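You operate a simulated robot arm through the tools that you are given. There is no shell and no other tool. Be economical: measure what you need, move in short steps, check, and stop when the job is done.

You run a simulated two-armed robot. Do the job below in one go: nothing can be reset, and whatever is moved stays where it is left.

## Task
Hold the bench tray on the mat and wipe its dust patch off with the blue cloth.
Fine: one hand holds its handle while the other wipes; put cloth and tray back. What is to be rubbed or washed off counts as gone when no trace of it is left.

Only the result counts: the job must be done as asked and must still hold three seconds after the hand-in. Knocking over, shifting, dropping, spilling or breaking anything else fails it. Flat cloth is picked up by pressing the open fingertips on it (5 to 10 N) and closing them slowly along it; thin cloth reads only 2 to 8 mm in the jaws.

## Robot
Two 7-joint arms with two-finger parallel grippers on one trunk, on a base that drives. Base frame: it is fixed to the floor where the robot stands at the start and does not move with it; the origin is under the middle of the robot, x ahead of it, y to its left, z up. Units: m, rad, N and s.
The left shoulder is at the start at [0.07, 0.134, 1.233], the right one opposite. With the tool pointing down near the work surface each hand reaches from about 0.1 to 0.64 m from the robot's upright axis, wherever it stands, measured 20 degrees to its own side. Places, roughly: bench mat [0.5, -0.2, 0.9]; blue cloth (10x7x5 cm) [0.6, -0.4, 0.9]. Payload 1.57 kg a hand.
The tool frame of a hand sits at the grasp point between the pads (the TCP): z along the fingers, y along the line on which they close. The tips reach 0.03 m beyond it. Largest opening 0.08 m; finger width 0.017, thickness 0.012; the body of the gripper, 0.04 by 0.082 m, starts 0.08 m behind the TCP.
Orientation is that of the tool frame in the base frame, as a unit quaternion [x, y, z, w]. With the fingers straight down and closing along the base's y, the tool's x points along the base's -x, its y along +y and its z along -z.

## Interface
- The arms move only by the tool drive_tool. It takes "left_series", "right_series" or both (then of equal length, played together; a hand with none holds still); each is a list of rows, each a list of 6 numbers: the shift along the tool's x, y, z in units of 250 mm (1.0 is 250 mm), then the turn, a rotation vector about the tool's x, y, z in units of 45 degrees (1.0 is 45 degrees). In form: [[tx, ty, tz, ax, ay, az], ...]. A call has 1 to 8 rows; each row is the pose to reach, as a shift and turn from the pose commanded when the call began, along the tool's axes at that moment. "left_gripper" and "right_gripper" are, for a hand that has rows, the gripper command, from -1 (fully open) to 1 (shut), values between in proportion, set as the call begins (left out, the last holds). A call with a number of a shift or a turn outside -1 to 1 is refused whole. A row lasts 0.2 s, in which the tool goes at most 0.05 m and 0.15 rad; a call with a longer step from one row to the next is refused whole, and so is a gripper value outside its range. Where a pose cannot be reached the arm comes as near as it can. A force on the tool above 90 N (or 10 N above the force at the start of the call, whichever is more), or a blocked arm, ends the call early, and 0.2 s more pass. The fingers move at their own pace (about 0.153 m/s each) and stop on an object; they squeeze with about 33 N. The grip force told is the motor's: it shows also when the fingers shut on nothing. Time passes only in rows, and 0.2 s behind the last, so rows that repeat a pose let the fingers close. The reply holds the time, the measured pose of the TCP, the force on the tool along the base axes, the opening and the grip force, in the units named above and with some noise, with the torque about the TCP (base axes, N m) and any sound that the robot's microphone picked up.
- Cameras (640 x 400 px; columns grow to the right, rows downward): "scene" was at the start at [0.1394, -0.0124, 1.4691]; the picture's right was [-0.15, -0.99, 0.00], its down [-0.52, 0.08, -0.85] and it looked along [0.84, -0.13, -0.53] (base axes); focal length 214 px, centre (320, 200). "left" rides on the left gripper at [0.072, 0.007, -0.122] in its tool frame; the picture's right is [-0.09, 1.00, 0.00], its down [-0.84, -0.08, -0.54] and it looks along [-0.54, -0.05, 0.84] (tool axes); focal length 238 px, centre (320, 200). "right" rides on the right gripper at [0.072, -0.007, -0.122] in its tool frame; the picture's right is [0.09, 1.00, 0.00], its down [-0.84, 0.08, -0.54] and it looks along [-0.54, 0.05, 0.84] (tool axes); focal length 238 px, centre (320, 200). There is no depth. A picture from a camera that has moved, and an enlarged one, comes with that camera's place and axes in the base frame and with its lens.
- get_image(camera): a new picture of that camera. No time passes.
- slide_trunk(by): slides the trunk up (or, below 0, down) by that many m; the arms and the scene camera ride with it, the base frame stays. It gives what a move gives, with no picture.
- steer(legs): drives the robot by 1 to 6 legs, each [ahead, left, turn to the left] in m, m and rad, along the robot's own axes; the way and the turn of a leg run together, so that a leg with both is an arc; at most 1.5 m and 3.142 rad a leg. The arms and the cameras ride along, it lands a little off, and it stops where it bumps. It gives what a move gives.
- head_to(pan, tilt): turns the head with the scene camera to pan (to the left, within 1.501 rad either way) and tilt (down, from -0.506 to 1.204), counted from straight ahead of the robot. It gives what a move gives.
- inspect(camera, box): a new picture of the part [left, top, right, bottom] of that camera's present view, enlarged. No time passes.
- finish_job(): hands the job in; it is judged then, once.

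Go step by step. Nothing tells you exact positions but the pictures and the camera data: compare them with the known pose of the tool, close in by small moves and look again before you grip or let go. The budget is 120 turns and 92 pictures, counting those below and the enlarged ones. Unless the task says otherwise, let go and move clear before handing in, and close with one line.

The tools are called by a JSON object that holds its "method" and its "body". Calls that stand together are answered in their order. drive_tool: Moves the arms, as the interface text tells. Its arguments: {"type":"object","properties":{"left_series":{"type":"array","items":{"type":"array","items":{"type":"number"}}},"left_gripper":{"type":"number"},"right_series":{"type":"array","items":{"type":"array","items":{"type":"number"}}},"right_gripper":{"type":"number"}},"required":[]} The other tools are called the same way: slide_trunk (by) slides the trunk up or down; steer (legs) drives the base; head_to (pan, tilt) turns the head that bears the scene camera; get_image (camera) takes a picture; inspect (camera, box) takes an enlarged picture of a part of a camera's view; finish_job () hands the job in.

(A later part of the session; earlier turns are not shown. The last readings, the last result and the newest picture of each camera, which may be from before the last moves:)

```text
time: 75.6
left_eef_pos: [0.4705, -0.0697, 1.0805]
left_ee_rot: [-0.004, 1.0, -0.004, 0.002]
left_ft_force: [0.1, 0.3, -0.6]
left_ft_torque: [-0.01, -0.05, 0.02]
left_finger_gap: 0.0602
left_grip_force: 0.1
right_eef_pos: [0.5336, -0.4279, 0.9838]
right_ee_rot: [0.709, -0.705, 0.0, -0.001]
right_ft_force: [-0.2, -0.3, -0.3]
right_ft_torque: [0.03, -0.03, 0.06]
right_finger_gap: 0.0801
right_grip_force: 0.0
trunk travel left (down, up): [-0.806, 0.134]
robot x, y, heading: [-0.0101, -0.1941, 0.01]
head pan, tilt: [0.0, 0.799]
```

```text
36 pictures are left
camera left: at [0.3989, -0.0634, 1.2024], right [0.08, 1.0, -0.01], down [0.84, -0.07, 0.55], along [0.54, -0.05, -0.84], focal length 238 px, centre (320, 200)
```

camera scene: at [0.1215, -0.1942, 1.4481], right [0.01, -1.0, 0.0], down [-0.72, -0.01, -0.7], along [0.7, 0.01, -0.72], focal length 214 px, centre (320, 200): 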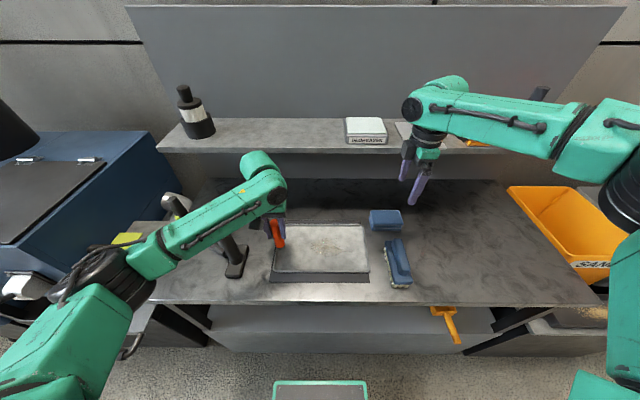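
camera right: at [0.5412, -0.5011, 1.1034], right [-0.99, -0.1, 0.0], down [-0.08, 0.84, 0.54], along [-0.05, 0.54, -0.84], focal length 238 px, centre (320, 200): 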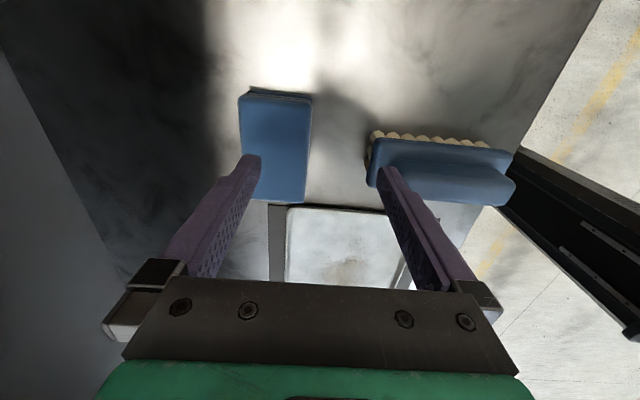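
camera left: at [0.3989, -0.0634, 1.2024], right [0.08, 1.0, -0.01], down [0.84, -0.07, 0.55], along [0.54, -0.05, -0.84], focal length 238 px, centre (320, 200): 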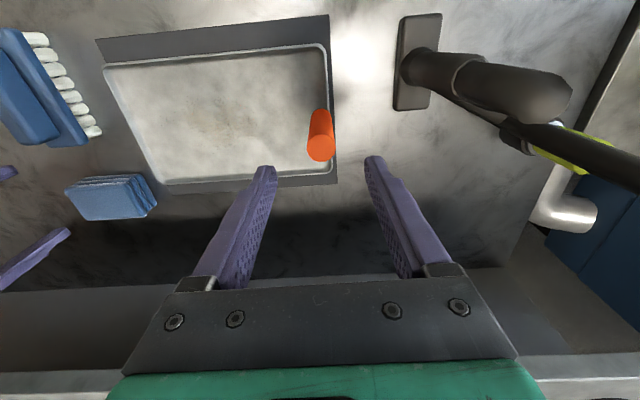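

I pull the right hand back 4 cm so it stays clear of the shelf edge, then drive forward.

{"method": "drive_tool", "body": {"right_series": [[0, 0.05, -0.05, 0, 0, 0], [0, 0.1, -0.1, 0, 0, 0], [0, 0.15, -0.1, 0, 0, 0]]}}

{"method": "steer", "body": {"legs": [[0.06, 0, 0]]}}

{"method": "get_image", "body": {"camera": "left"}}

{"method": "get_image", "body": {"camera": "right"}}

```text
time: 76.4
left_eef_pos: [0.4697, -0.0697, 1.0799]
left_ee_rot: [-0.003, 1.0, -0.003, 0.002]
left_ft_force: [-0.4, -0.8, 0.0]
left_ft_torque: [-0.04, -0.01, 0.03]
left_finger_gap: 0.0599
left_grip_force: 0.1
right_eef_pos: [0.4961, -0.4287, 1.0093]
right_ee_rot: [0.71, -0.704, -0.001, 0.0]
right_ft_force: [0.9, 0.8, 0.8]
right_ft_torque: [-0.04, 0.03, 0.03]
right_finger_gap: 0.0801
right_grip_force: 0.0
trunk travel left (down, up): [-0.806, 0.134]
robot x, y, heading: [-0.0123, -0.1952, 0.008]
head pan, tilt: [0.0, 0.799]
```

```text
time: 77.4
left_eef_pos: [0.5244, -0.0703, 1.0816]
left_ee_rot: [-0.003, 1.0, -0.003, 0.004]
left_ft_force: [-0.2, -0.8, 0.5]
left_ft_torque: [-0.03, -0.02, 0.0]
left_finger_gap: 0.0602
left_grip_force: 0.1
right_eef_pos: [0.5515, -0.4298, 1.012]
right_ee_rot: [0.709, -0.705, 0.002, -0.002]
right_ft_force: [-0.1, -0.5, -0.1]
right_ft_torque: [-0.01, -0.05, -0.05]
right_finger_gap: 0.0804
right_grip_force: 0.0
trunk travel left (down, up): [-0.806, 0.134]
robot x, y, heading: [0.0505, -0.198, 0.007]
head pan, tilt: [0.0, 0.799]
```

```text
35 pictures are left
camera left: at [0.4525, -0.0634, 1.2043], right [0.09, 1.0, -0.01], down [0.83, -0.07, 0.55], along [0.55, -0.05, -0.84], focal length 238 px, centre (320, 200)
```

left: 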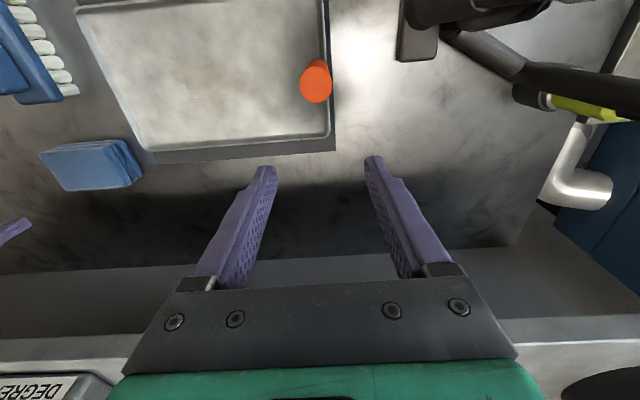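

```text
34 pictures are left
camera right: at [0.5582, -0.5022, 1.1327], right [-1.0, -0.1, 0.0], down [-0.09, 0.84, 0.54], along [-0.05, 0.54, -0.84], focal length 238 px, centre (320, 200)
```

right: 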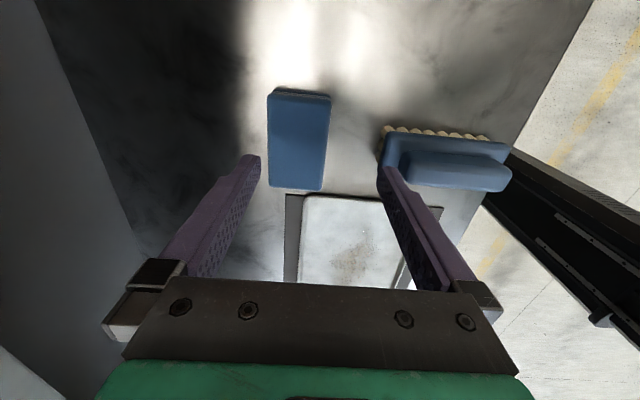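

I re-centre the left hand over the handle and lower it, while the right hand centres over the cloth.

{"method": "drive_tool", "body": {"left_series": [[0.1, 0, 0, 0, 0, 0], [0.206, 0, 0, 0, 0, 0], [0.206, 0, 0.1, 0, 0, 0], [0.206, 0, 0.2, 0, 0, 0], [0.206, 0, 0.3, 0, 0, 0], [0.206, 0, 0.4, 0, 0, 0], [0.206, 0, 0.488, 0, 0, 0]], "right_series": [[-0.01, -0.03, 0, 0, 0, 0], [-0.02, -0.06, 0, 0, 0, 0], [-0.03, -0.082, 0.0, 0, 0, 0], [-0.036, -0.082, 0.03, 0, 0, 0], [-0.036, -0.082, 0.06, 0, 0, 0], [-0.036, -0.082, 0.1, 0, 0, 0], [-0.036, -0.082, 0.14, 0, 0, 0]]}}

{"method": "get_image", "body": {"camera": "left"}}

{"method": "get_image", "body": {"camera": "right"}}

{"method": "get_image", "body": {"camera": "scene"}}

```text
time: 79.0
left_eef_pos: [0.4773, -0.0701, 0.9573]
left_ee_rot: [-0.003, 1.0, -0.004, 0.002]
left_ft_force: [-0.3, -0.3, -0.6]
left_ft_torque: [0.02, 0.01, -0.01]
left_finger_gap: 0.0599
left_grip_force: 0.0
right_eef_pos: [0.5769, -0.4211, 0.9742]
right_ee_rot: [0.71, -0.704, -0.001, 0.001]
right_ft_force: [0.9, 0.7, 0.2]
right_ft_torque: [0.02, 0.01, 0.03]
right_finger_gap: 0.0801
right_grip_force: 0.0
trunk travel left (down, up): [-0.806, 0.134]
robot x, y, heading: [0.0477, -0.1969, 0.009]
head pan, tilt: [0.0, 0.799]
```

```text
33 pictures are left
camera left: at [0.4059, -0.064, 1.0785], right [0.09, 1.0, -0.01], down [0.84, -0.07, 0.55], along [0.54, -0.05, -0.84], focal length 238 px, centre (320, 200)
```

left: 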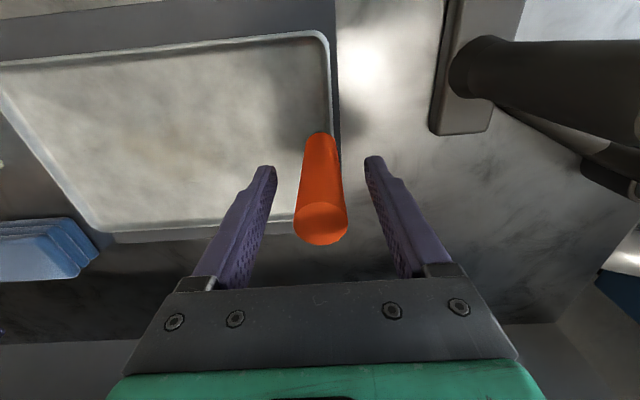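

```text
32 pictures are left
camera right: at [0.5842, -0.4932, 1.0948], right [-1.0, -0.1, 0.0], down [-0.08, 0.84, 0.54], along [-0.05, 0.54, -0.84], focal length 238 px, centre (320, 200)
```

right: 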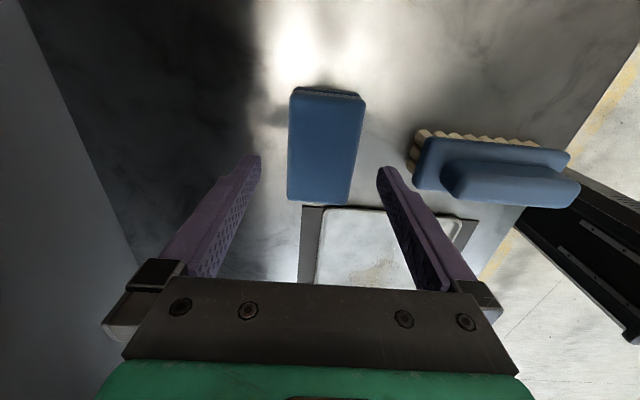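

```text
31 pictures are left
camera scene: at [0.1797, -0.1939, 1.4482], right [0.01, -1.0, 0.0], down [-0.72, 0.0, -0.7], along [0.7, 0.0, -0.72], focal length 214 px, centre (320, 200)
```

scene: 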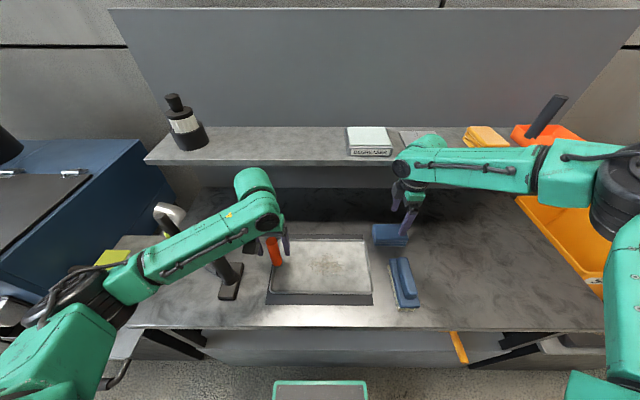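

Both hands are centred. The left closes on the handle while the right lowers its fingers around the cloth.

{"method": "drive_tool", "body": {"left_series": [[0, 0, 0, 0, 0, 0], [0, 0, 0, 0, 0, 0], [0, 0, 0, 0, 0, 0], [0, 0, 0, 0, 0, 0], [0, 0, 0, 0, 0, 0], [0, 0, 0, 0, 0, 0]], "right_series": [[0.01, 0, 0, 0, 0, 0], [0.01, 0.008, 0.07, 0, 0, 0], [0.01, 0.008, 0.14, 0, 0, 0], [0.01, 0.008, 0.2, 0, 0, 0], [0.01, 0.008, 0.25, 0, 0, 0], [0.01, 0.008, 0.28, 0, 0, 0]], "left_gripper": 1}}

{"method": "get_image", "body": {"camera": "right"}}

{"method": "inspect", "body": {"camera": "scene", "box": [320, 120, 480, 320]}}

```text
time: 80.4
left_eef_pos: [0.477, -0.0688, 0.9571]
left_ee_rot: [-0.003, 1.0, -0.003, 0.001]
left_ft_force: [-0.6, 0.5, 0.1]
left_ft_torque: [0.32, -0.08, 0.03]
left_finger_gap: 0.0275
left_grip_force: 33.0
right_eef_pos: [0.558, -0.428, 0.9213]
right_ee_rot: [0.709, -0.705, 0.0, 0.0]
right_ft_force: [1.2, 0.0, 0.9]
right_ft_torque: [0.02, 0.01, 0.01]
right_finger_gap: 0.08
right_grip_force: 0.1
right hand out of reach, approached as far as the arm can: row 3, 4, 5, 6
trunk travel left (down, up): [-0.806, 0.134]
robot x, y, heading: [0.0469, -0.1964, 0.006]
head pan, tilt: [0.0, 0.799]
```

```text
30 pictures are left
camera right: at [0.5653, -0.5012, 1.042], right [-1.0, -0.1, 0.0], down [-0.08, 0.84, 0.54], along [-0.05, 0.54, -0.84], focal length 238 px, centre (320, 200)
```

right: 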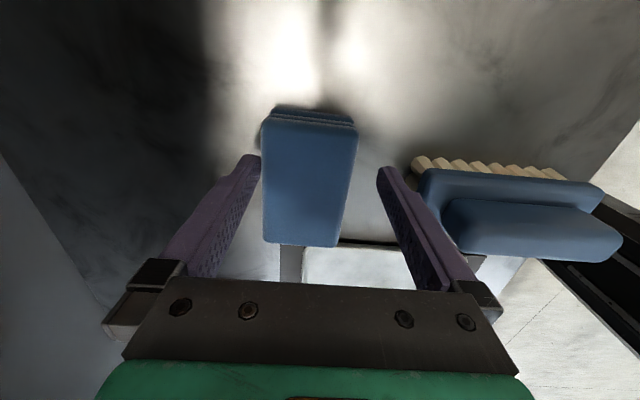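

```text
2.00 times, centred on (400, 220) of scene
camera zoom: at [0.1795, -0.194, 1.4482], right [0.01, -1.0, 0.0], down [-0.72, 0.0, -0.7], along [0.7, 0.0, -0.72], focal length 429 px, centre (160, 160)
```

zoom: 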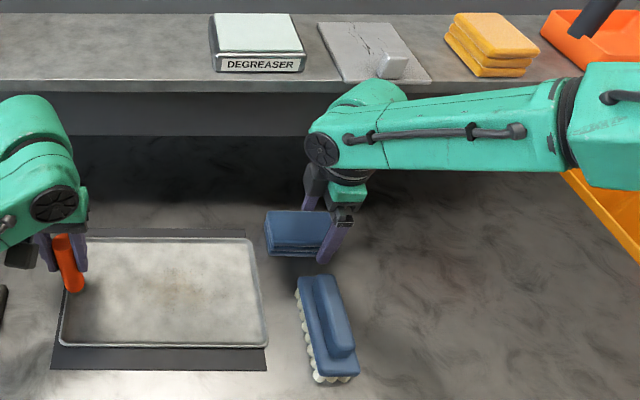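

Down low the right wrist runs into a limit. Lowering the trunk 0.1 m should restore reach, so I lift both hands 0.1 m first; the trunk slide brings the left hand back down onto the handle.

{"method": "drive_tool", "body": {"left_series": [[0, 0, 0, 0, 0, 0], [0, 0, 0, 0, 0, 0], [0, 0, -0.1, 0, 0, 0], [0, 0, -0.2, 0, 0, 0], [0, 0, -0.3, 0, 0, 0], [0, 0, -0.4, 0, 0, 0]], "right_series": [[0, 0, -0.1, 0, 0, 0], [0, 0, -0.2, 0, 0, 0], [0, 0, -0.3, 0, 0, 0], [-0.01, -0.02, -0.4, 0, 0, 0], [-0.02, -0.04, -0.44, 0, 0, 0], [-0.02, -0.068, -0.48, 0, 0, 0]], "left_gripper": -0.5}}

{"method": "slide_trunk", "body": {"by": -0.1}}

{"method": "get_image", "body": {"camera": "right"}}

{"method": "get_image", "body": {"camera": "left"}}

```text
time: 81.8
left_eef_pos: [0.4776, -0.0723, 1.0577]
left_ee_rot: [-0.003, 1.0, -0.003, 0.001]
left_ft_force: [-0.6, -0.6, 0.7]
left_ft_torque: [-0.04, 0.02, 0.01]
left_finger_gap: 0.06
left_grip_force: 0.0
right_eef_pos: [0.5757, -0.4247, 1.0415]
right_ee_rot: [0.71, -0.705, -0.001, -0.001]
right_ft_force: [-0.7, 0.3, -0.3]
right_ft_torque: [-0.01, -0.03, -0.01]
right_finger_gap: 0.0795
right_grip_force: 0.1
trunk travel left (down, up): [-0.806, 0.134]
robot x, y, heading: [0.0473, -0.1948, 0.007]
head pan, tilt: [0.0, 0.799]
```

```text
time: 83.1
left_eef_pos: [0.4779, -0.0716, 0.9559]
left_ee_rot: [-0.002, 1.0, -0.004, 0.001]
left_ft_force: [-0.3, 0.3, 0.6]
left_ft_torque: [0.0, 0.0, 0.0]
left_finger_gap: 0.0599
left_grip_force: 0.1
right_eef_pos: [0.5751, -0.425, 0.9412]
right_ee_rot: [0.71, -0.705, 0.0, 0.0]
right_ft_force: [-0.8, 0.3, 0.0]
right_ft_torque: [0.01, -0.01, 0.02]
right_finger_gap: 0.0799
right_grip_force: 0.0
trunk travel left (down, up): [-0.706, 0.234]
robot x, y, heading: [0.0471, -0.1959, 0.011]
head pan, tilt: [0.0, 0.799]
```

```text
28 pictures are left
camera right: at [0.5819, -0.497, 1.0628], right [-1.0, -0.1, 0.0], down [-0.08, 0.84, 0.54], along [-0.05, 0.54, -0.84], focal length 238 px, centre (320, 200)
```

right: 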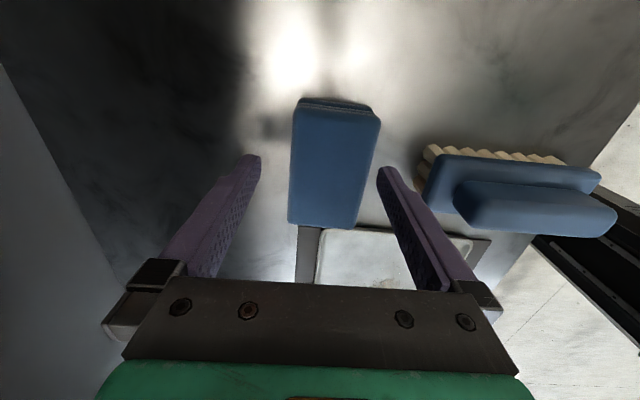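

```text
27 pictures are left
camera left: at [0.4063, -0.0649, 1.0785], right [0.09, 1.0, -0.01], down [0.84, -0.07, 0.55], along [0.54, -0.05, -0.84], focal length 238 px, centre (320, 200)
```

left: 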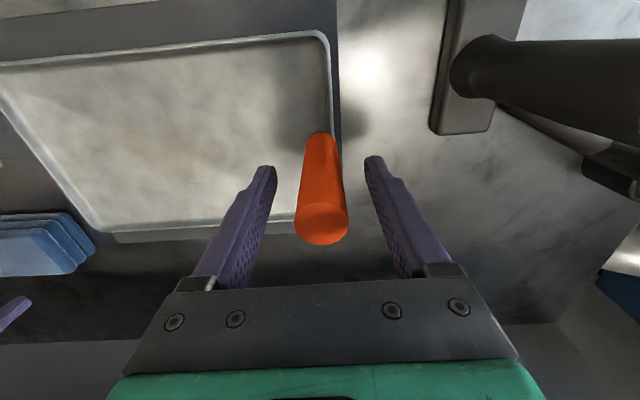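

The left pads straddle the handle again and the cloth centre is at about x 0.569. The left closes while the right lowers to z≈0.903.

{"method": "drive_tool", "body": {"left_series": [[0, 0, 0, 0, 0, 0], [0, 0, 0, 0, 0, 0], [0, 0, 0, 0, 0, 0], [0, 0, 0, 0, 0, 0], [0, 0, 0, 0, 0, 0]], "right_series": [[0, 0.02, 0, 0, 0, 0], [0, 0.02, 0.04, 0, 0, 0], [0, 0.02, 0.08, 0, 0, 0], [0, 0.02, 0.12, 0, 0, 0], [0, 0.02, 0.15, 0, 0, 0]], "left_gripper": 1}}

{"method": "get_image", "body": {"camera": "right"}}

```text
time: 84.3
left_eef_pos: [0.4782, -0.0705, 0.9575]
left_ee_rot: [-0.003, 1.0, -0.003, 0.001]
left_ft_force: [0.1, 1.4, 1.8]
left_ft_torque: [0.43, 0.11, 0.01]
left_finger_gap: 0.0277
left_grip_force: 33.6
right_eef_pos: [0.57, -0.4237, 0.9055]
right_ee_rot: [0.71, -0.704, 0.0, 0.001]
right_ft_force: [-0.1, -0.4, -0.1]
right_ft_torque: [-0.01, 0.0, 0.0]
right_finger_gap: 0.0798
right_grip_force: 0.0
trunk travel left (down, up): [-0.706, 0.234]
robot x, y, heading: [0.0495, -0.1976, 0.008]
head pan, tilt: [0.0, 0.799]
```

```text
26 pictures are left
camera right: at [0.5769, -0.4966, 1.0254], right [-1.0, -0.1, 0.0], down [-0.08, 0.84, 0.54], along [-0.05, 0.54, -0.84], focal length 238 px, centre (320, 200)
```

right: 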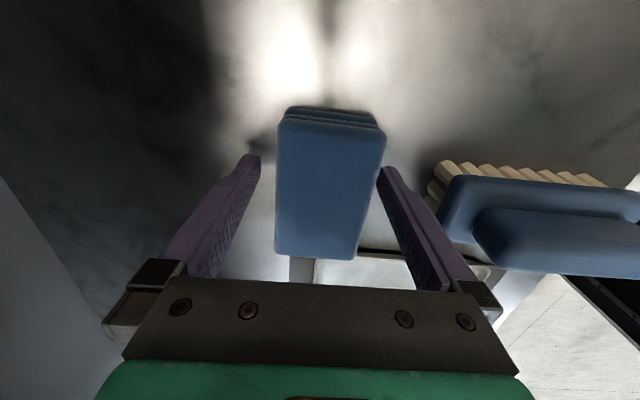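

The fingers straddle the cloth. I nudge 4 mm to centre and close.

{"method": "drive_tool", "body": {"right_series": [[0, 0.016, 0, 0, 0, 0], [0, 0.016, 0, 0, 0, 0]]}}

{"method": "drive_tool", "body": {"right_series": [[0, 0, 0, 0, 0, 0], [0, 0, 0, 0, 0, 0], [0, 0, 0, 0, 0, 0], [0, 0, 0, 0, 0, 0]], "right_gripper": 1}}

{"method": "get_image", "body": {"camera": "right"}}

```text
time: 84.9
left_eef_pos: [0.478, -0.0713, 0.9563]
left_ee_rot: [-0.004, 1.0, -0.003, 0.002]
left_ft_force: [-0.9, 0.3, 1.3]
left_ft_torque: [0.45, 0.06, 0.0]
left_finger_gap: 0.0278
left_grip_force: 33.4
right_eef_pos: [0.5662, -0.4252, 0.9037]
right_ee_rot: [0.71, -0.705, 0.0, 0.0]
right_ft_force: [-0.5, 0.5, 0.2]
right_ft_torque: [0.03, 0.01, -0.01]
right_finger_gap: 0.0801
right_grip_force: 0.0
trunk travel left (down, up): [-0.706, 0.234]
robot x, y, heading: [0.0506, -0.1955, 0.007]
head pan, tilt: [0.0, 0.799]
```

```text
time: 85.9
left_eef_pos: [0.4777, -0.0712, 0.9564]
left_ee_rot: [-0.003, 1.0, -0.003, 0.002]
left_ft_force: [0.9, 0.7, 1.1]
left_ft_torque: [0.48, -0.04, 0.0]
left_finger_gap: 0.0277
left_grip_force: 32.8
right_eef_pos: [0.5655, -0.4234, 0.9031]
right_ee_rot: [0.71, -0.704, 0.0, 0.001]
right_ft_force: [-0.5, -0.1, 0.0]
right_ft_torque: [0.01, -0.01, -0.02]
right_finger_gap: 0.0614
right_grip_force: 33.3
trunk travel left (down, up): [-0.706, 0.234]
robot x, y, heading: [0.0496, -0.1939, 0.005]
head pan, tilt: [0.0, 0.799]
```

```text
25 pictures are left
camera right: at [0.573, -0.4965, 1.025], right [-1.0, -0.1, 0.0], down [-0.08, 0.84, 0.54], along [-0.05, 0.54, -0.84], focal length 238 px, centre (320, 200)
```

right: 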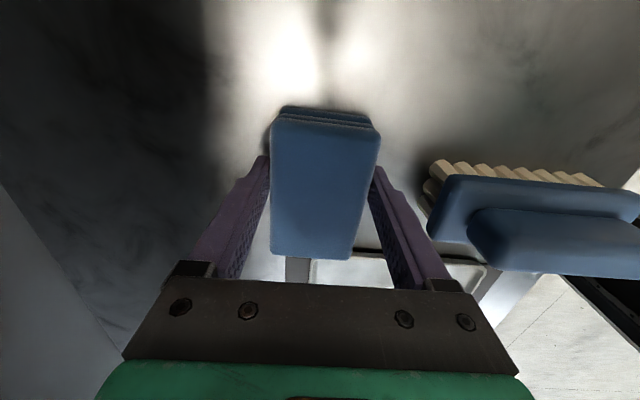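

The cloth is gripped at a 61 mm gap, with its home pose at TCP (0.5655, −0.4235, 0.903). I lift it 7 cm and take a close look at the dust patch.

{"method": "drive_tool", "body": {"right_series": [[0, 0, -0.07, 0, 0, 0], [0, 0, -0.14, 0, 0, 0], [0, 0, -0.21, 0, 0, 0], [0, 0, -0.28, 0, 0, 0]]}}

{"method": "inspect", "body": {"camera": "scene", "box": [250, 140, 430, 310]}}

```text
time: 86.9
left_eef_pos: [0.4781, -0.0712, 0.9565]
left_ee_rot: [-0.003, 1.0, -0.003, 0.002]
left_ft_force: [-0.5, 1.4, 2.3]
left_ft_torque: [0.45, -0.08, 0.06]
left_finger_gap: 0.0273
left_grip_force: 33.1
right_eef_pos: [0.5661, -0.4253, 0.9733]
right_ee_rot: [0.71, -0.704, -0.001, 0.0]
right_ft_force: [0.0, -0.2, -1.1]
right_ft_torque: [0.0, -0.02, 0.01]
right_finger_gap: 0.0612
right_grip_force: 33.0
trunk travel left (down, up): [-0.706, 0.234]
robot x, y, heading: [0.0475, -0.1974, 0.01]
head pan, tilt: [0.0, 0.799]
```

```text
2.35 times, centred on (340, 225) of scene
camera zoom: at [0.1794, -0.1939, 1.3482], right [0.01, -1.0, 0.0], down [-0.72, 0.0, -0.7], along [0.7, 0.0, -0.72], focal length 505 px, centre (273, 141)
```

zoom: 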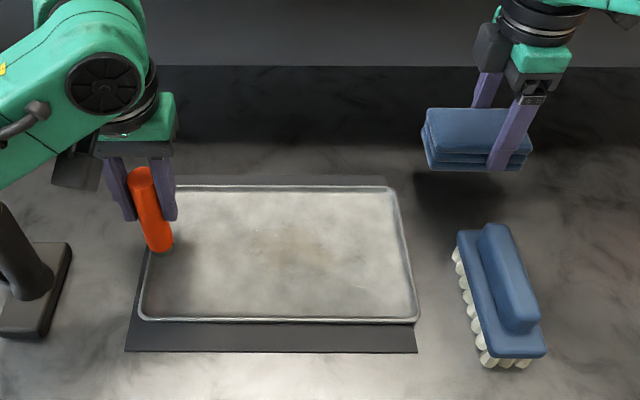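

The dust patch is around (0.487, −0.207). I carry the cloth left along the back first, then forward, to hover above the patch.

{"method": "drive_tool", "body": {"right_series": [[-0.14, 0, 0, 0, 0, 0], [-0.28, 0, 0, 0, 0, 0], [-0.42, 0, 0, 0, 0, 0], [-0.56, 0.04, 0, 0, 0, 0], [-0.7, 0.12, 0, 0, 0, 0], [-0.8, 0.2, 0, 0, 0, 0], [-0.82, 0.28, 0, 0, 0, 0], [-0.82, 0.316, 0, 0, 0, 0]]}}

{"method": "inspect", "body": {"camera": "scene", "box": [230, 140, 430, 310]}}

```text
time: 88.7
left_eef_pos: [0.4784, -0.0708, 0.9568]
left_ee_rot: [-0.003, 1.0, -0.003, 0.002]
left_ft_force: [0.7, 0.2, 2.0]
left_ft_torque: [0.31, -0.12, 0.0]
left_finger_gap: 0.0277
left_grip_force: 32.9
right_eef_pos: [0.4724, -0.2486, 0.9773]
right_ee_rot: [0.71, -0.704, -0.001, 0.0]
right_ft_force: [-1.0, 0.6, -0.3]
right_ft_torque: [0.01, -0.03, 0.01]
right_finger_gap: 0.0611
right_grip_force: 33.3
right hand out of reach, approached as far as the arm can: row 3, 4, 5, 6, 7, 8
trunk travel left (down, up): [-0.706, 0.234]
robot x, y, heading: [0.0456, -0.1962, 0.007]
head pan, tilt: [0.0, 0.799]
```

```text
2.35 times, centred on (330, 225) of scene
camera zoom: at [0.1795, -0.1943, 1.3482], right [0.01, -1.0, 0.0], down [-0.72, 0.0, -0.7], along [0.7, 0.0, -0.72], focal length 505 px, centre (296, 141)
```

zoom: 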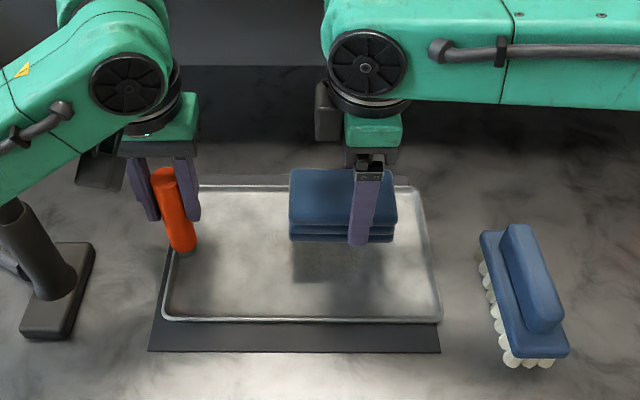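

The quarter-turned wrist is near its limit here. Turning the hand back by 45° frees it, so I do that while moving left to the patch.

{"method": "drive_tool", "body": {"right_series": [[0, 0, 0, 0, 0, 0.14], [0, 0, 0, 0, 0, 0.28], [0, 0, 0, 0, 0, 0.42], [-0.04, 0, 0, 0, 0, 0.56], [-0.08, -0.01, 0, 0, 0, 0.7], [-0.12, -0.02, 0, 0, 0, 0.85], [-0.16, -0.03, 0, 0, 0, 1.0], [-0.18, -0.04, 0, 0, 0, 1.0]]}}

{"method": "inspect", "body": {"camera": "scene", "box": [230, 140, 430, 310]}}

```text
time: 90.5
left_eef_pos: [0.4773, -0.0716, 0.9562]
left_ee_rot: [-0.003, 1.0, -0.003, 0.002]
left_ft_force: [1.1, 0.0, 2.6]
left_ft_torque: [0.32, -0.08, -0.01]
left_finger_gap: 0.0276
left_grip_force: 33.9
right_eef_pos: [0.4619, -0.2432, 0.9811]
right_ee_rot: [-0.385, 0.923, 0.0, -0.001]
right_ft_force: [-0.3, -0.8, -1.2]
right_ft_torque: [-0.01, 0.01, 0.0]
right_finger_gap: 0.0611
right_grip_force: 33.0
right hand out of reach, approached as far as the arm can: row 4, 5, 6, 7, 8
trunk travel left (down, up): [-0.706, 0.234]
robot x, y, heading: [0.0513, -0.1967, 0.005]
head pan, tilt: [0.0, 0.799]
```

```text
2.35 times, centred on (330, 225) of scene
camera zoom: at [0.1795, -0.1942, 1.3482], right [0.01, -1.0, 0.0], down [-0.72, 0.0, -0.7], along [0.7, 0.0, -0.72], focal length 505 px, centre (296, 141)
```

zoom: 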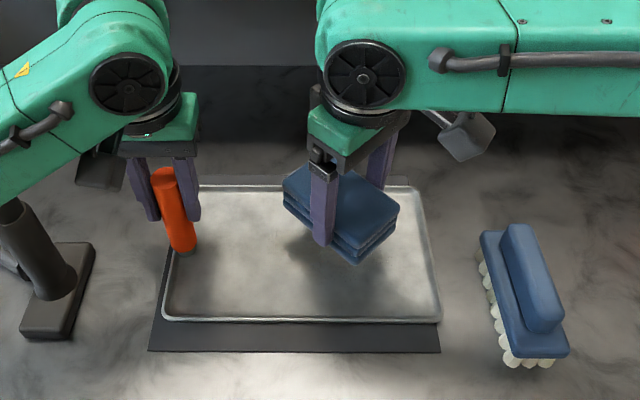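

The right arm is limited near the robot's midline regardless of wrist turn. I centre the robot between the two work points: release and lift the left hand, strafe left 6 cm, and re-grip.

{"method": "drive_tool", "body": {"left_series": [[0, 0, 0, 0, 0, 0], [0, 0, 0, 0, 0, 0], [0, 0, -0.1, 0, 0, 0], [0, 0, -0.2, 0, 0, 0], [0, 0, -0.3, 0, 0, 0], [0, 0, -0.4, 0, 0, 0], [0, -0.12, -0.42, 0, 0, 0], [0, -0.2, -0.42, 0, 0, 0]], "left_gripper": -0.5, "right_series": [[0, 0, -0.05, 0, 0, 0], [0, 0, -0.1, 0, 0, 0], [0.05, -0.05, -0.15, 0, 0, 0], [0.1, -0.1, -0.2, 0, 0, 0], [0.15, -0.15, -0.2, 0, 0, 0], [0.15, -0.15, -0.2, 0, 0, 0], [0.15, -0.15, -0.2, 0, 0, 0], [0.15, -0.15, -0.2, 0, 0, 0]]}}

{"method": "steer", "body": {"legs": [[0, 0.06, 0]]}}

{"method": "get_image", "body": {"camera": "left"}}

```text
time: 92.3
left_eef_pos: [0.4778, -0.1228, 1.0619]
left_ee_rot: [-0.002, 1.0, -0.004, 0.001]
left_ft_force: [-0.1, 0.6, 0.5]
left_ft_torque: [0.02, -0.02, -0.01]
left_finger_gap: 0.0601
left_grip_force: 0.0
right_eef_pos: [0.4612, -0.2978, 1.03]
right_ee_rot: [-0.386, 0.922, 0.0, 0.0]
right_ft_force: [0.2, 0.0, -0.5]
right_ft_torque: [0.06, 0.04, 0.01]
right_finger_gap: 0.061
right_grip_force: 33.1
trunk travel left (down, up): [-0.706, 0.234]
robot x, y, heading: [0.0461, -0.1977, 0.004]
head pan, tilt: [0.0, 0.799]
```

```text
time: 93.3
left_eef_pos: [0.4793, -0.0643, 1.0604]
left_ee_rot: [-0.003, 1.0, -0.002, 0.001]
left_ft_force: [0.7, -0.2, 0.5]
left_ft_torque: [-0.01, 0.02, 0.02]
left_finger_gap: 0.0597
left_grip_force: 0.2
right_eef_pos: [0.4611, -0.242, 1.0286]
right_ee_rot: [-0.386, 0.923, 0.001, 0.001]
right_ft_force: [0.2, 0.1, 0.7]
right_ft_torque: [0.03, 0.03, -0.02]
right_finger_gap: 0.061
right_grip_force: 32.9
trunk travel left (down, up): [-0.706, 0.234]
robot x, y, heading: [0.0488, -0.1376, 0.007]
head pan, tilt: [0.0, 0.799]
```

```text
21 pictures are left
camera left: at [0.4067, -0.0591, 1.1825], right [0.09, 1.0, 0.0], down [0.84, -0.07, 0.54], along [0.54, -0.05, -0.84], focal length 238 px, centre (320, 200)
```

left: 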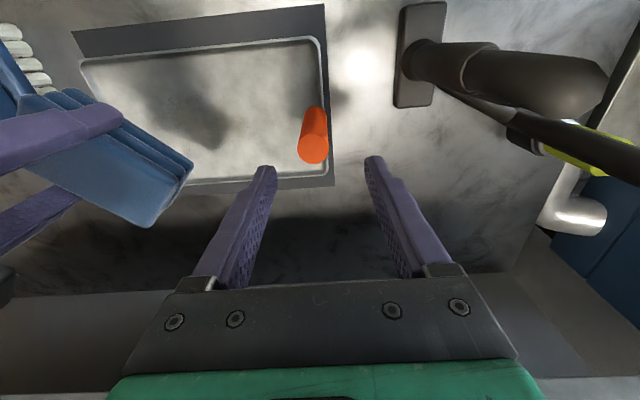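

I lower the left hand over the handle (7 mm to the right) and then close on it.

{"method": "drive_tool", "body": {"left_series": [[0, -0.028, 0.02, 0, 0, 0], [0, -0.028, 0.12, 0, 0, 0], [0, -0.028, 0.22, 0, 0, 0], [0, -0.028, 0.32, 0, 0, 0], [0, -0.028, 0.415, 0, 0, 0], [0, -0.028, 0.415, 0, 0, 0]]}}

{"method": "drive_tool", "body": {"left_series": [[0, 0, 0, 0, 0, 0], [0, 0, 0, 0, 0, 0], [0, 0, 0, 0, 0, 0], [0, 0, 0, 0, 0, 0]], "left_gripper": 1}}

```text
time: 94.7
left_eef_pos: [0.4796, -0.0669, 0.9552]
left_ee_rot: [-0.002, 1.0, -0.004, 0.002]
left_ft_force: [0.3, -0.8, 0.9]
left_ft_torque: [0.01, -0.02, 0.0]
left_finger_gap: 0.06
left_grip_force: 0.1
right_eef_pos: [0.4613, -0.239, 1.0294]
right_ee_rot: [-0.386, 0.922, -0.001, 0.0]
right_ft_force: [-0.6, 0.3, 0.0]
right_ft_torque: [-0.03, 0.01, 0.02]
right_finger_gap: 0.0609
right_grip_force: 32.5
trunk travel left (down, up): [-0.706, 0.234]
robot x, y, heading: [0.046, -0.1393, 0.006]
head pan, tilt: [0.0, 0.799]
```

```text
time: 95.7
left_eef_pos: [0.4792, -0.0674, 0.9578]
left_ee_rot: [-0.003, 1.0, -0.004, 0.001]
left_ft_force: [0.6, 1.3, -0.2]
left_ft_torque: [0.4, -0.1, 0.05]
left_finger_gap: 0.0275
left_grip_force: 33.0
right_eef_pos: [0.4617, -0.2386, 1.0289]
right_ee_rot: [-0.386, 0.923, 0.001, 0.0]
right_ft_force: [0.8, 0.0, -1.3]
right_ft_torque: [-0.01, 0.0, 0.0]
right_finger_gap: 0.061
right_grip_force: 33.0
trunk travel left (down, up): [-0.706, 0.234]
robot x, y, heading: [0.0455, -0.1381, 0.01]
head pan, tilt: [0.0, 0.799]
```

The handle is held. I turn the right hand back to the cloth's original yaw over the patch and lower to just above the tray.

{"method": "drive_tool", "body": {"right_series": [[-0.02, 0, 0, 0, 0, -0.14], [-0.04, 0, 0.05, 0, 0, -0.28], [-0.06, 0, 0.1, 0, 0, -0.42], [-0.08, 0, 0.15, 0, 0, -0.56], [-0.1, 0, 0.2, 0, 0, -0.7], [-0.12, 0, 0.26, 0, 0, -0.85], [-0.134, 0, 0.32, 0, 0, -1.0], [-0.134, 0, 0.36, 0, 0, -1.0]]}}

{"method": "inspect", "body": {"camera": "scene", "box": [220, 140, 460, 310]}}

```text
time: 97.5
left_eef_pos: [0.4804, -0.0681, 0.9562]
left_ee_rot: [-0.002, 1.0, -0.003, 0.001]
left_ft_force: [-0.4, 0.3, 0.2]
left_ft_torque: [0.29, 0.07, 0.0]
left_finger_gap: 0.028
left_grip_force: 33.0
right_eef_pos: [0.4851, -0.214, 0.9397]
right_ee_rot: [0.71, -0.704, 0.0, 0.0]
right_ft_force: [-0.5, -0.5, -0.1]
right_ft_torque: [0.02, 0.0, -0.01]
right_finger_gap: 0.0612
right_grip_force: 33.2
trunk travel left (down, up): [-0.706, 0.234]
robot x, y, heading: [0.0481, -0.1364, 0.004]
head pan, tilt: [0.0, 0.799]
```

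```text
2.35 times, centred on (340, 225) of scene
camera zoom: at [0.1795, -0.1344, 1.3482], right [0.01, -1.0, 0.0], down [-0.72, 0.0, -0.7], along [0.7, 0.0, -0.72], focal length 505 px, centre (273, 141)
```

zoom: 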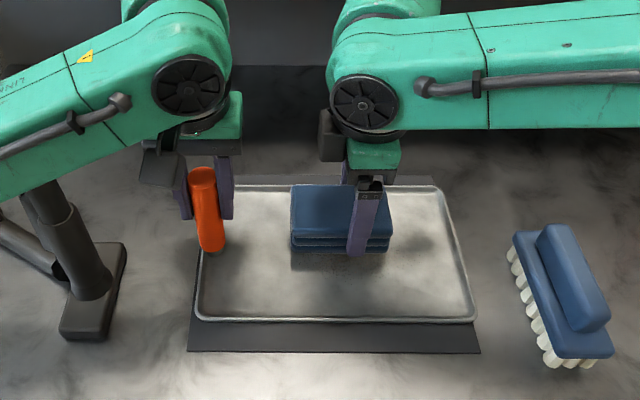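

All poses were reached. I lower until the cloth presses on the tray.

{"method": "drive_tool", "body": {"right_series": [[0, 0, 0.04, 0, 0, 0], [0, 0, 0.08, 0, 0, 0], [0, 0, 0.1, 0, 0, 0], [0, 0, 0.115, 0, 0, 0], [0, 0, 0.125, 0, 0, 0]]}}

```text
time: 98.7
left_eef_pos: [0.4799, -0.0677, 0.9564]
left_ee_rot: [-0.003, 1.0, -0.003, 0.002]
left_ft_force: [2.7, -2.9, -0.9]
left_ft_torque: [1.43, -0.04, 0.13]
left_finger_gap: 0.0275
left_grip_force: 33.3
right_eef_pos: [0.4849, -0.215, 0.9082]
right_ee_rot: [0.71, -0.704, 0.0, -0.001]
right_ft_force: [-0.6, 3.0, 7.1]
right_ft_torque: [-0.19, 0.09, -0.06]
right_finger_gap: 0.0612
right_grip_force: 33.3
trunk travel left (down, up): [-0.706, 0.234]
robot x, y, heading: [0.0458, -0.1373, 0.012]
head pan, tilt: [0.0, 0.799]
```

It presses with about 7 N. I now wipe with overlapping strokes.

{"method": "drive_tool", "body": {"right_series": [[0, 0.13, 0.002, 0, 0, 0], [0, -0.03, 0.002, 0, 0, 0], [0, -0.16, 0.002, 0, 0, 0], [0.1, -0.1, 0.002, 0, 0, 0], [0.1, 0.06, 0.002, 0, 0, 0], [0.1, 0.14, 0.002, 0, 0, 0], [0.2, 0.06, 0.002, 0, 0, 0], [0.2, -0.1, 0.002, 0, 0, 0]]}}

{"method": "drive_tool", "body": {"right_series": [[-0.1, -0.04, 0.0, 0, 0, 0], [-0.25, 0.0, 0.0, 0, 0, 0], [-0.29, 0.1, 0.0, 0, 0, 0], [-0.29, 0.24, 0.0, 0, 0, 0], [-0.15, 0.22, 0.0, 0, 0, 0], [0, 0.2, 0.0, 0, 0, 0], [-0.1, 0.1, 0.0, 0, 0, 0], [-0.2, 0.1, 0.0, 0, 0, 0]]}}

```text
time: 100.5
left_eef_pos: [0.4805, -0.0666, 0.9559]
left_ee_rot: [-0.005, 1.0, -0.003, 0.002]
left_ft_force: [4.6, 0.7, -5.9]
left_ft_torque: [0.81, 0.69, 0.67]
left_finger_gap: 0.0274
left_grip_force: 32.6
right_eef_pos: [0.5088, -0.2664, 0.9089]
right_ee_rot: [0.71, -0.704, 0.0, 0.002]
right_ft_force: [-5.8, 1.6, 11.3]
right_ft_torque: [0.41, -0.15, 0.26]
right_finger_gap: 0.0609
right_grip_force: 32.4
right hand out of reach, approached as far as the arm can: row 3
trunk travel left (down, up): [-0.706, 0.234]
robot x, y, heading: [0.0474, -0.1372, 0.011]
head pan, tilt: [0.0, 0.799]
```

```text
time: 102.3
left_eef_pos: [0.4795, -0.0663, 0.957]
left_ee_rot: [-0.003, 1.0, -0.002, 0.001]
left_ft_force: [0.5, 7.7, -1.6]
left_ft_torque: [0.78, 0.22, -0.05]
left_finger_gap: 0.0276
left_grip_force: 32.7
right_eef_pos: [0.4852, -0.2153, 0.9075]
right_ee_rot: [0.709, -0.705, 0.0, 0.0]
right_ft_force: [1.2, -4.6, 9.2]
right_ft_torque: [0.02, -0.1, -0.03]
right_finger_gap: 0.061
right_grip_force: 33.0
right hand out of reach, approached as far as the arm can: row 2, 3
trunk travel left (down, up): [-0.706, 0.234]
robot x, y, heading: [0.0486, -0.1371, 0.005]
head pan, tilt: [0.0, 0.799]
```

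Wiping forces were good. I lift the cloth, move it aside to the right and inspect the tray.

{"method": "drive_tool", "body": {"right_series": [[0, 0, -0.1, 0, 0, 0], [0.05, 0, -0.22, 0, 0, 0], [0.2, -0.05, -0.3, 0, 0, 0], [0.38, -0.15, -0.3, 0, 0, 0], [0.56, -0.25, -0.3, 0, 0, 0], [0.7, -0.3, -0.3, 0, 0, 0]]}}

{"method": "inspect", "body": {"camera": "scene", "box": [290, 210, 430, 290]}}

```text
refused: row 4 steps farther than a row can; nothing moved
```

```text
4.57 times, centred on (360, 250) of scene
camera zoom: at [0.1786, -0.1334, 1.3483], right [0.01, -1.0, 0.0], down [-0.72, -0.01, -0.7], along [0.7, 0.0, -0.72], focal length 980 px, centre (137, -29)
```

zoom: 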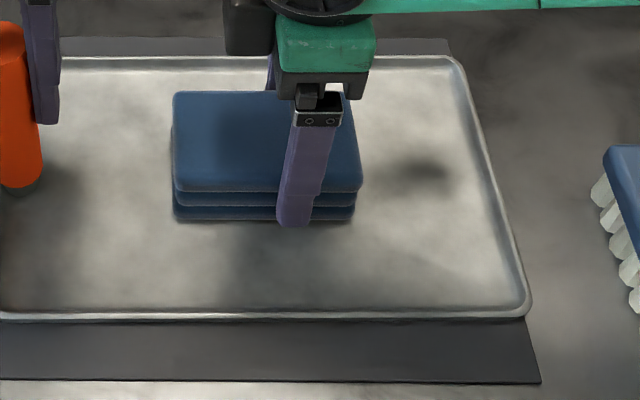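

{"method": "drive_tool", "body": {"right_series": [[0, 0, -0.1, 0, 0, 0], [0.05, 0, -0.22, 0, 0, 0], [0.18, -0.03, -0.3, 0, 0, 0], [0.32, -0.1, -0.3, 0, 0, 0], [0.46, -0.17, -0.3, 0, 0, 0], [0.6, -0.24, -0.3, 0, 0, 0], [0.7, -0.29, -0.3, 0, 0, 0]]}}

{"method": "inspect", "body": {"camera": "scene", "box": [290, 210, 430, 290]}}

```text
time: 103.9
left_eef_pos: [0.4801, -0.0682, 0.9565]
left_ee_rot: [-0.003, 1.0, -0.004, 0.002]
left_ft_force: [0.4, -0.5, -0.4]
left_ft_torque: [0.3, 0.1, 0.03]
left_finger_gap: 0.0274
left_grip_force: 33.1
right_eef_pos: [0.5596, -0.3895, 0.9848]
right_ee_rot: [0.709, -0.705, 0.0, 0.0]
right_ft_force: [-0.1, -0.1, -0.5]
right_ft_torque: [-0.03, 0.01, -0.03]
right_finger_gap: 0.0608
right_grip_force: 32.6
trunk travel left (down, up): [-0.706, 0.234]
robot x, y, heading: [0.0456, -0.1334, 0.006]
head pan, tilt: [0.0, 0.799]
```

```text
4.57 times, centred on (360, 250) of scene
camera zoom: at [0.1796, -0.1349, 1.3482], right [0.01, -1.0, 0.0], down [-0.72, 0.0, -0.7], along [0.7, 0.0, -0.72], focal length 980 px, centre (137, -29)
```

zoom: 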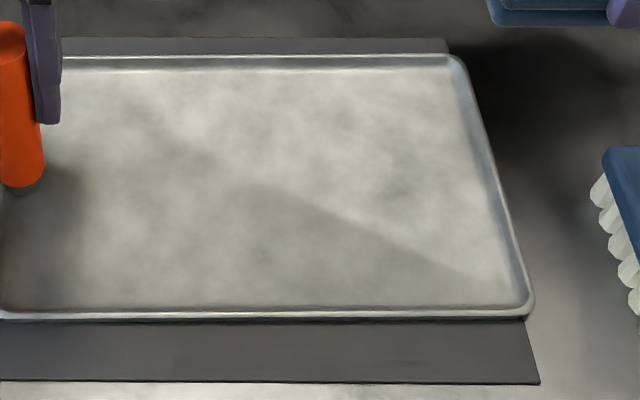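

The brownish patch seems gone. I take one tighter check.

{"method": "inspect", "body": {"camera": "scene", "box": [296, 220, 386, 276]}}

```text
7.11 times, centred on (341, 248) of scene
camera zoom: at [0.1796, -0.1349, 1.3482], right [0.01, -1.0, 0.0], down [-0.72, 0.0, -0.7], along [0.7, 0.0, -0.72], focal length 1525 px, centre (171, -141)
```

zoom: 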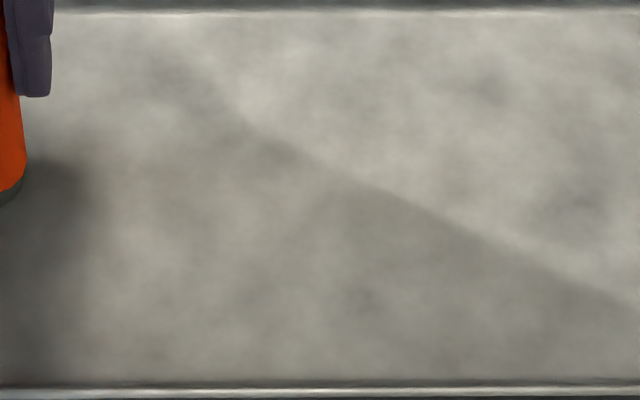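

The tray is clean. I take the cloth back above its home spot and lower most of the way.

{"method": "drive_tool", "body": {"right_series": [[0.07, -0.012, 0, 0, 0, 0], [0.136, -0.024, 0, 0, 0, 0], [0.136, -0.024, 0.08, 0, 0, 0], [0.136, -0.024, 0.16, 0, 0, 0], [0.136, -0.024, 0.24, 0, 0, 0], [0.136, -0.024, 0.28, 0, 0, 0]]}}

```text
time: 105.3
left_eef_pos: [0.4793, -0.0675, 0.9562]
left_ee_rot: [-0.002, 1.0, -0.004, 0.002]
left_ft_force: [0.2, 0.0, -0.5]
left_ft_torque: [0.3, 0.02, -0.01]
left_finger_gap: 0.0274
left_grip_force: 33.2
right_eef_pos: [0.5638, -0.4232, 0.9126]
right_ee_rot: [0.709, -0.705, -0.001, 0.0]
right_ft_force: [-0.4, 0.2, -1.4]
right_ft_torque: [-0.02, 0.02, 0.03]
right_finger_gap: 0.0611
right_grip_force: 32.8
trunk travel left (down, up): [-0.706, 0.234]
robot x, y, heading: [0.0508, -0.1343, 0.009]
head pan, tilt: [0.0, 0.799]
```

I lower the last 9 mm, then open.

{"method": "drive_tool", "body": {"right_series": [[0, -0.006, 0.02, 0, 0, 0], [0, -0.006, 0.034, 0, 0, 0], [0, -0.006, 0.037, 0, 0, 0]]}}

{"method": "drive_tool", "body": {"right_series": [[0, 0, 0, 0, 0, 0], [0, 0, 0, 0, 0, 0], [0, 0, 0, 0, 0, 0]], "right_gripper": -1}}

{"method": "drive_tool", "body": {"right_series": [[0, 0, -0.06, 0, 0, 0], [0, 0, -0.14, 0, 0, 0], [0, 0, -0.24, 0, 0, 0], [0, 0, -0.36, 0, 0, 0], [0, 0.02, -0.46, 0, 0, 0]]}}

{"method": "get_image", "body": {"camera": "scene"}}

```text
time: 106.1
left_eef_pos: [0.4786, -0.0686, 0.9556]
left_ee_rot: [-0.003, 1.0, -0.003, 0.001]
left_ft_force: [-0.6, -0.1, 0.1]
left_ft_torque: [0.26, -0.01, -0.04]
left_finger_gap: 0.0277
left_grip_force: 33.1
right_eef_pos: [0.5659, -0.4239, 0.9035]
right_ee_rot: [0.709, -0.705, 0.001, -0.001]
right_ft_force: [0.1, -0.5, 6.6]
right_ft_torque: [0.02, 0.24, 0.04]
right_finger_gap: 0.061
right_grip_force: 33.0
trunk travel left (down, up): [-0.706, 0.234]
robot x, y, heading: [0.0461, -0.1381, 0.007]
head pan, tilt: [0.0, 0.799]
```

```text
time: 106.9
left_eef_pos: [0.4802, -0.0683, 0.9553]
left_ee_rot: [-0.003, 1.0, -0.003, 0.002]
left_ft_force: [-0.6, 0.2, 0.2]
left_ft_torque: [0.33, 0.01, -0.02]
left_finger_gap: 0.0276
left_grip_force: 33.4
right_eef_pos: [0.565, -0.4225, 0.9035]
right_ee_rot: [0.709, -0.705, 0.0, 0.0]
right_ft_force: [0.6, 0.8, -0.8]
right_ft_torque: [0.02, -0.02, 0.0]
right_finger_gap: 0.0798
right_grip_force: 0.1
trunk travel left (down, up): [-0.706, 0.234]
robot x, y, heading: [0.0449, -0.1324, 0.005]
head pan, tilt: [0.0, 0.799]
```

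```text
time: 108.1
left_eef_pos: [0.4804, -0.0671, 0.9571]
left_ee_rot: [-0.002, 1.0, -0.004, 0.001]
left_ft_force: [-0.9, 0.4, 1.5]
left_ft_torque: [0.27, -0.06, -0.01]
left_finger_gap: 0.0277
left_grip_force: 33.2
right_eef_pos: [0.5591, -0.4227, 1.0164]
right_ee_rot: [0.71, -0.705, -0.001, 0.0]
right_ft_force: [-0.1, -0.7, -0.5]
right_ft_torque: [-0.02, -0.02, -0.02]
right_finger_gap: 0.08
right_grip_force: 0.0
trunk travel left (down, up): [-0.706, 0.234]
robot x, y, heading: [0.0512, -0.1372, 0.013]
head pan, tilt: [0.0, 0.799]
```

```text
16 pictures are left
camera scene: at [0.1788, -0.1343, 1.3482], right [0.01, -1.0, 0.0], down [-0.72, 0.0, -0.7], along [0.7, 0.0, -0.72], focal length 214 px, centre (320, 200)
```

scene: 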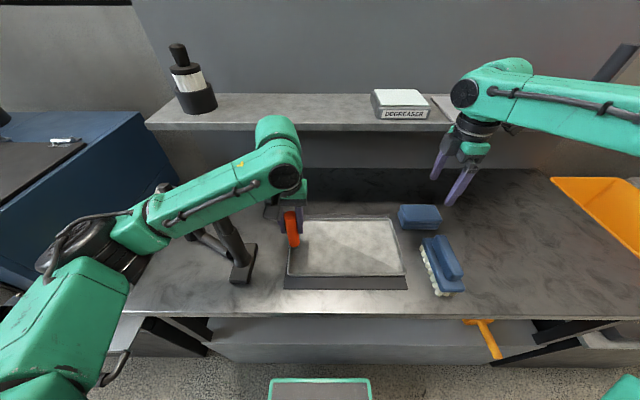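

The cloth is back in place. Next comes the tray: I move the right hand back out of the way, then raise the trunk fully, which lifts the tray straight up off the mat.

{"method": "drive_tool", "body": {"right_series": [[0.05, 0.1, -0.06, 0, 0, 0], [0.1, 0.2, -0.12, 0, 0, 0], [0.15, 0.3, -0.18, 0, 0, 0], [0.2, 0.4, -0.24, 0, 0, 0]]}}

{"method": "slide_trunk", "body": {"by": 0.05}}

{"method": "inspect", "body": {"camera": "scene", "box": [220, 140, 460, 310]}}

```text
time: 109.1
left_eef_pos: [0.4798, -0.0673, 0.9563]
left_ee_rot: [-0.003, 1.0, -0.003, 0.001]
left_ft_force: [-0.4, -0.4, 0.4]
left_ft_torque: [0.27, 0.01, 0.01]
left_finger_gap: 0.0274
left_grip_force: 33.1
right_eef_pos: [0.4594, -0.4729, 1.0794]
right_ee_rot: [0.71, -0.705, 0.0, 0.001]
right_ft_force: [0.2, 0.0, -0.1]
right_ft_torque: [0.02, -0.01, -0.02]
right_finger_gap: 0.08
right_grip_force: 0.0
trunk travel left (down, up): [-0.706, 0.234]
robot x, y, heading: [0.0501, -0.1353, 0.008]
head pan, tilt: [0.0, 0.799]
```

```text
time: 110.0
left_eef_pos: [0.4804, -0.0678, 1.007]
left_ee_rot: [-0.003, 1.0, -0.003, 0.0]
left_ft_force: [-0.1, -0.1, -2.6]
left_ft_torque: [0.26, 0.01, -0.04]
left_finger_gap: 0.0276
left_grip_force: 32.9
right_eef_pos: [0.4618, -0.4713, 1.1289]
right_ee_rot: [0.71, -0.705, -0.001, 0.0]
right_ft_force: [0.7, 0.3, 0.4]
right_ft_torque: [-0.02, 0.02, -0.01]
right_finger_gap: 0.08
right_grip_force: 0.1
trunk travel left (down, up): [-0.756, 0.184]
robot x, y, heading: [0.0495, -0.1375, 0.013]
head pan, tilt: [0.0, 0.799]
```

```text
2.35 times, centred on (340, 225) of scene
camera zoom: at [0.1801, -0.1344, 1.3981], right [0.01, -1.0, 0.0], down [-0.72, 0.0, -0.7], along [0.7, 0.0, -0.72], focal length 505 px, centre (273, 141)
```

zoom: 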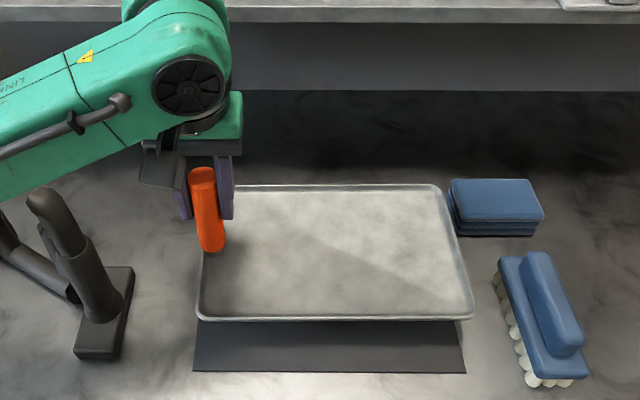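

The tray hangs level in the grip. I raise the trunk the rest of the way, then the arm a further 7 cm.

{"method": "slide_trunk", "body": {"by": 0.18}}

{"method": "drive_tool", "body": {"left_series": [[0, 0, -0.06, 0, 0, 0], [0, 0, -0.13, 0, 0, 0], [0, 0, -0.2, 0, 0, 0], [0, 0, -0.27, 0, 0, 0], [0, 0, -0.3, 0, 0, 0]]}}

```text
time: 112.0
left_eef_pos: [0.4804, -0.0688, 1.1873]
left_ee_rot: [-0.002, 1.0, -0.003, 0.001]
left_ft_force: [-0.6, 0.5, -3.5]
left_ft_torque: [0.26, 0.0, -0.02]
left_finger_gap: 0.0275
left_grip_force: 33.2
right_eef_pos: [0.4621, -0.4715, 1.3092]
right_ee_rot: [0.709, -0.705, 0.0, 0.0]
right_ft_force: [0.4, 0.9, 0.5]
right_ft_torque: [-0.03, -0.01, -0.02]
right_finger_gap: 0.0802
right_grip_force: 0.1
trunk travel left (down, up): [-0.936, 0.004]
robot x, y, heading: [0.0483, -0.1386, 0.011]
head pan, tilt: [0.0, 0.799]
```

```text
time: 113.2
left_eef_pos: [0.4799, -0.0689, 1.2622]
left_ee_rot: [-0.002, 1.0, -0.004, 0.001]
left_ft_force: [-0.4, 0.4, -2.8]
left_ft_torque: [0.28, -0.01, 0.03]
left_finger_gap: 0.0277
left_grip_force: 32.7
right_eef_pos: [0.4616, -0.4723, 1.3079]
right_ee_rot: [0.71, -0.705, 0.0, 0.0]
right_ft_force: [0.0, -0.1, 0.0]
right_ft_torque: [0.01, 0.0, 0.02]
right_finger_gap: 0.08
right_grip_force: 0.0
trunk travel left (down, up): [-0.936, 0.004]
robot x, y, heading: [0.0465, -0.1371, 0.005]
head pan, tilt: [0.0, 0.799]
```

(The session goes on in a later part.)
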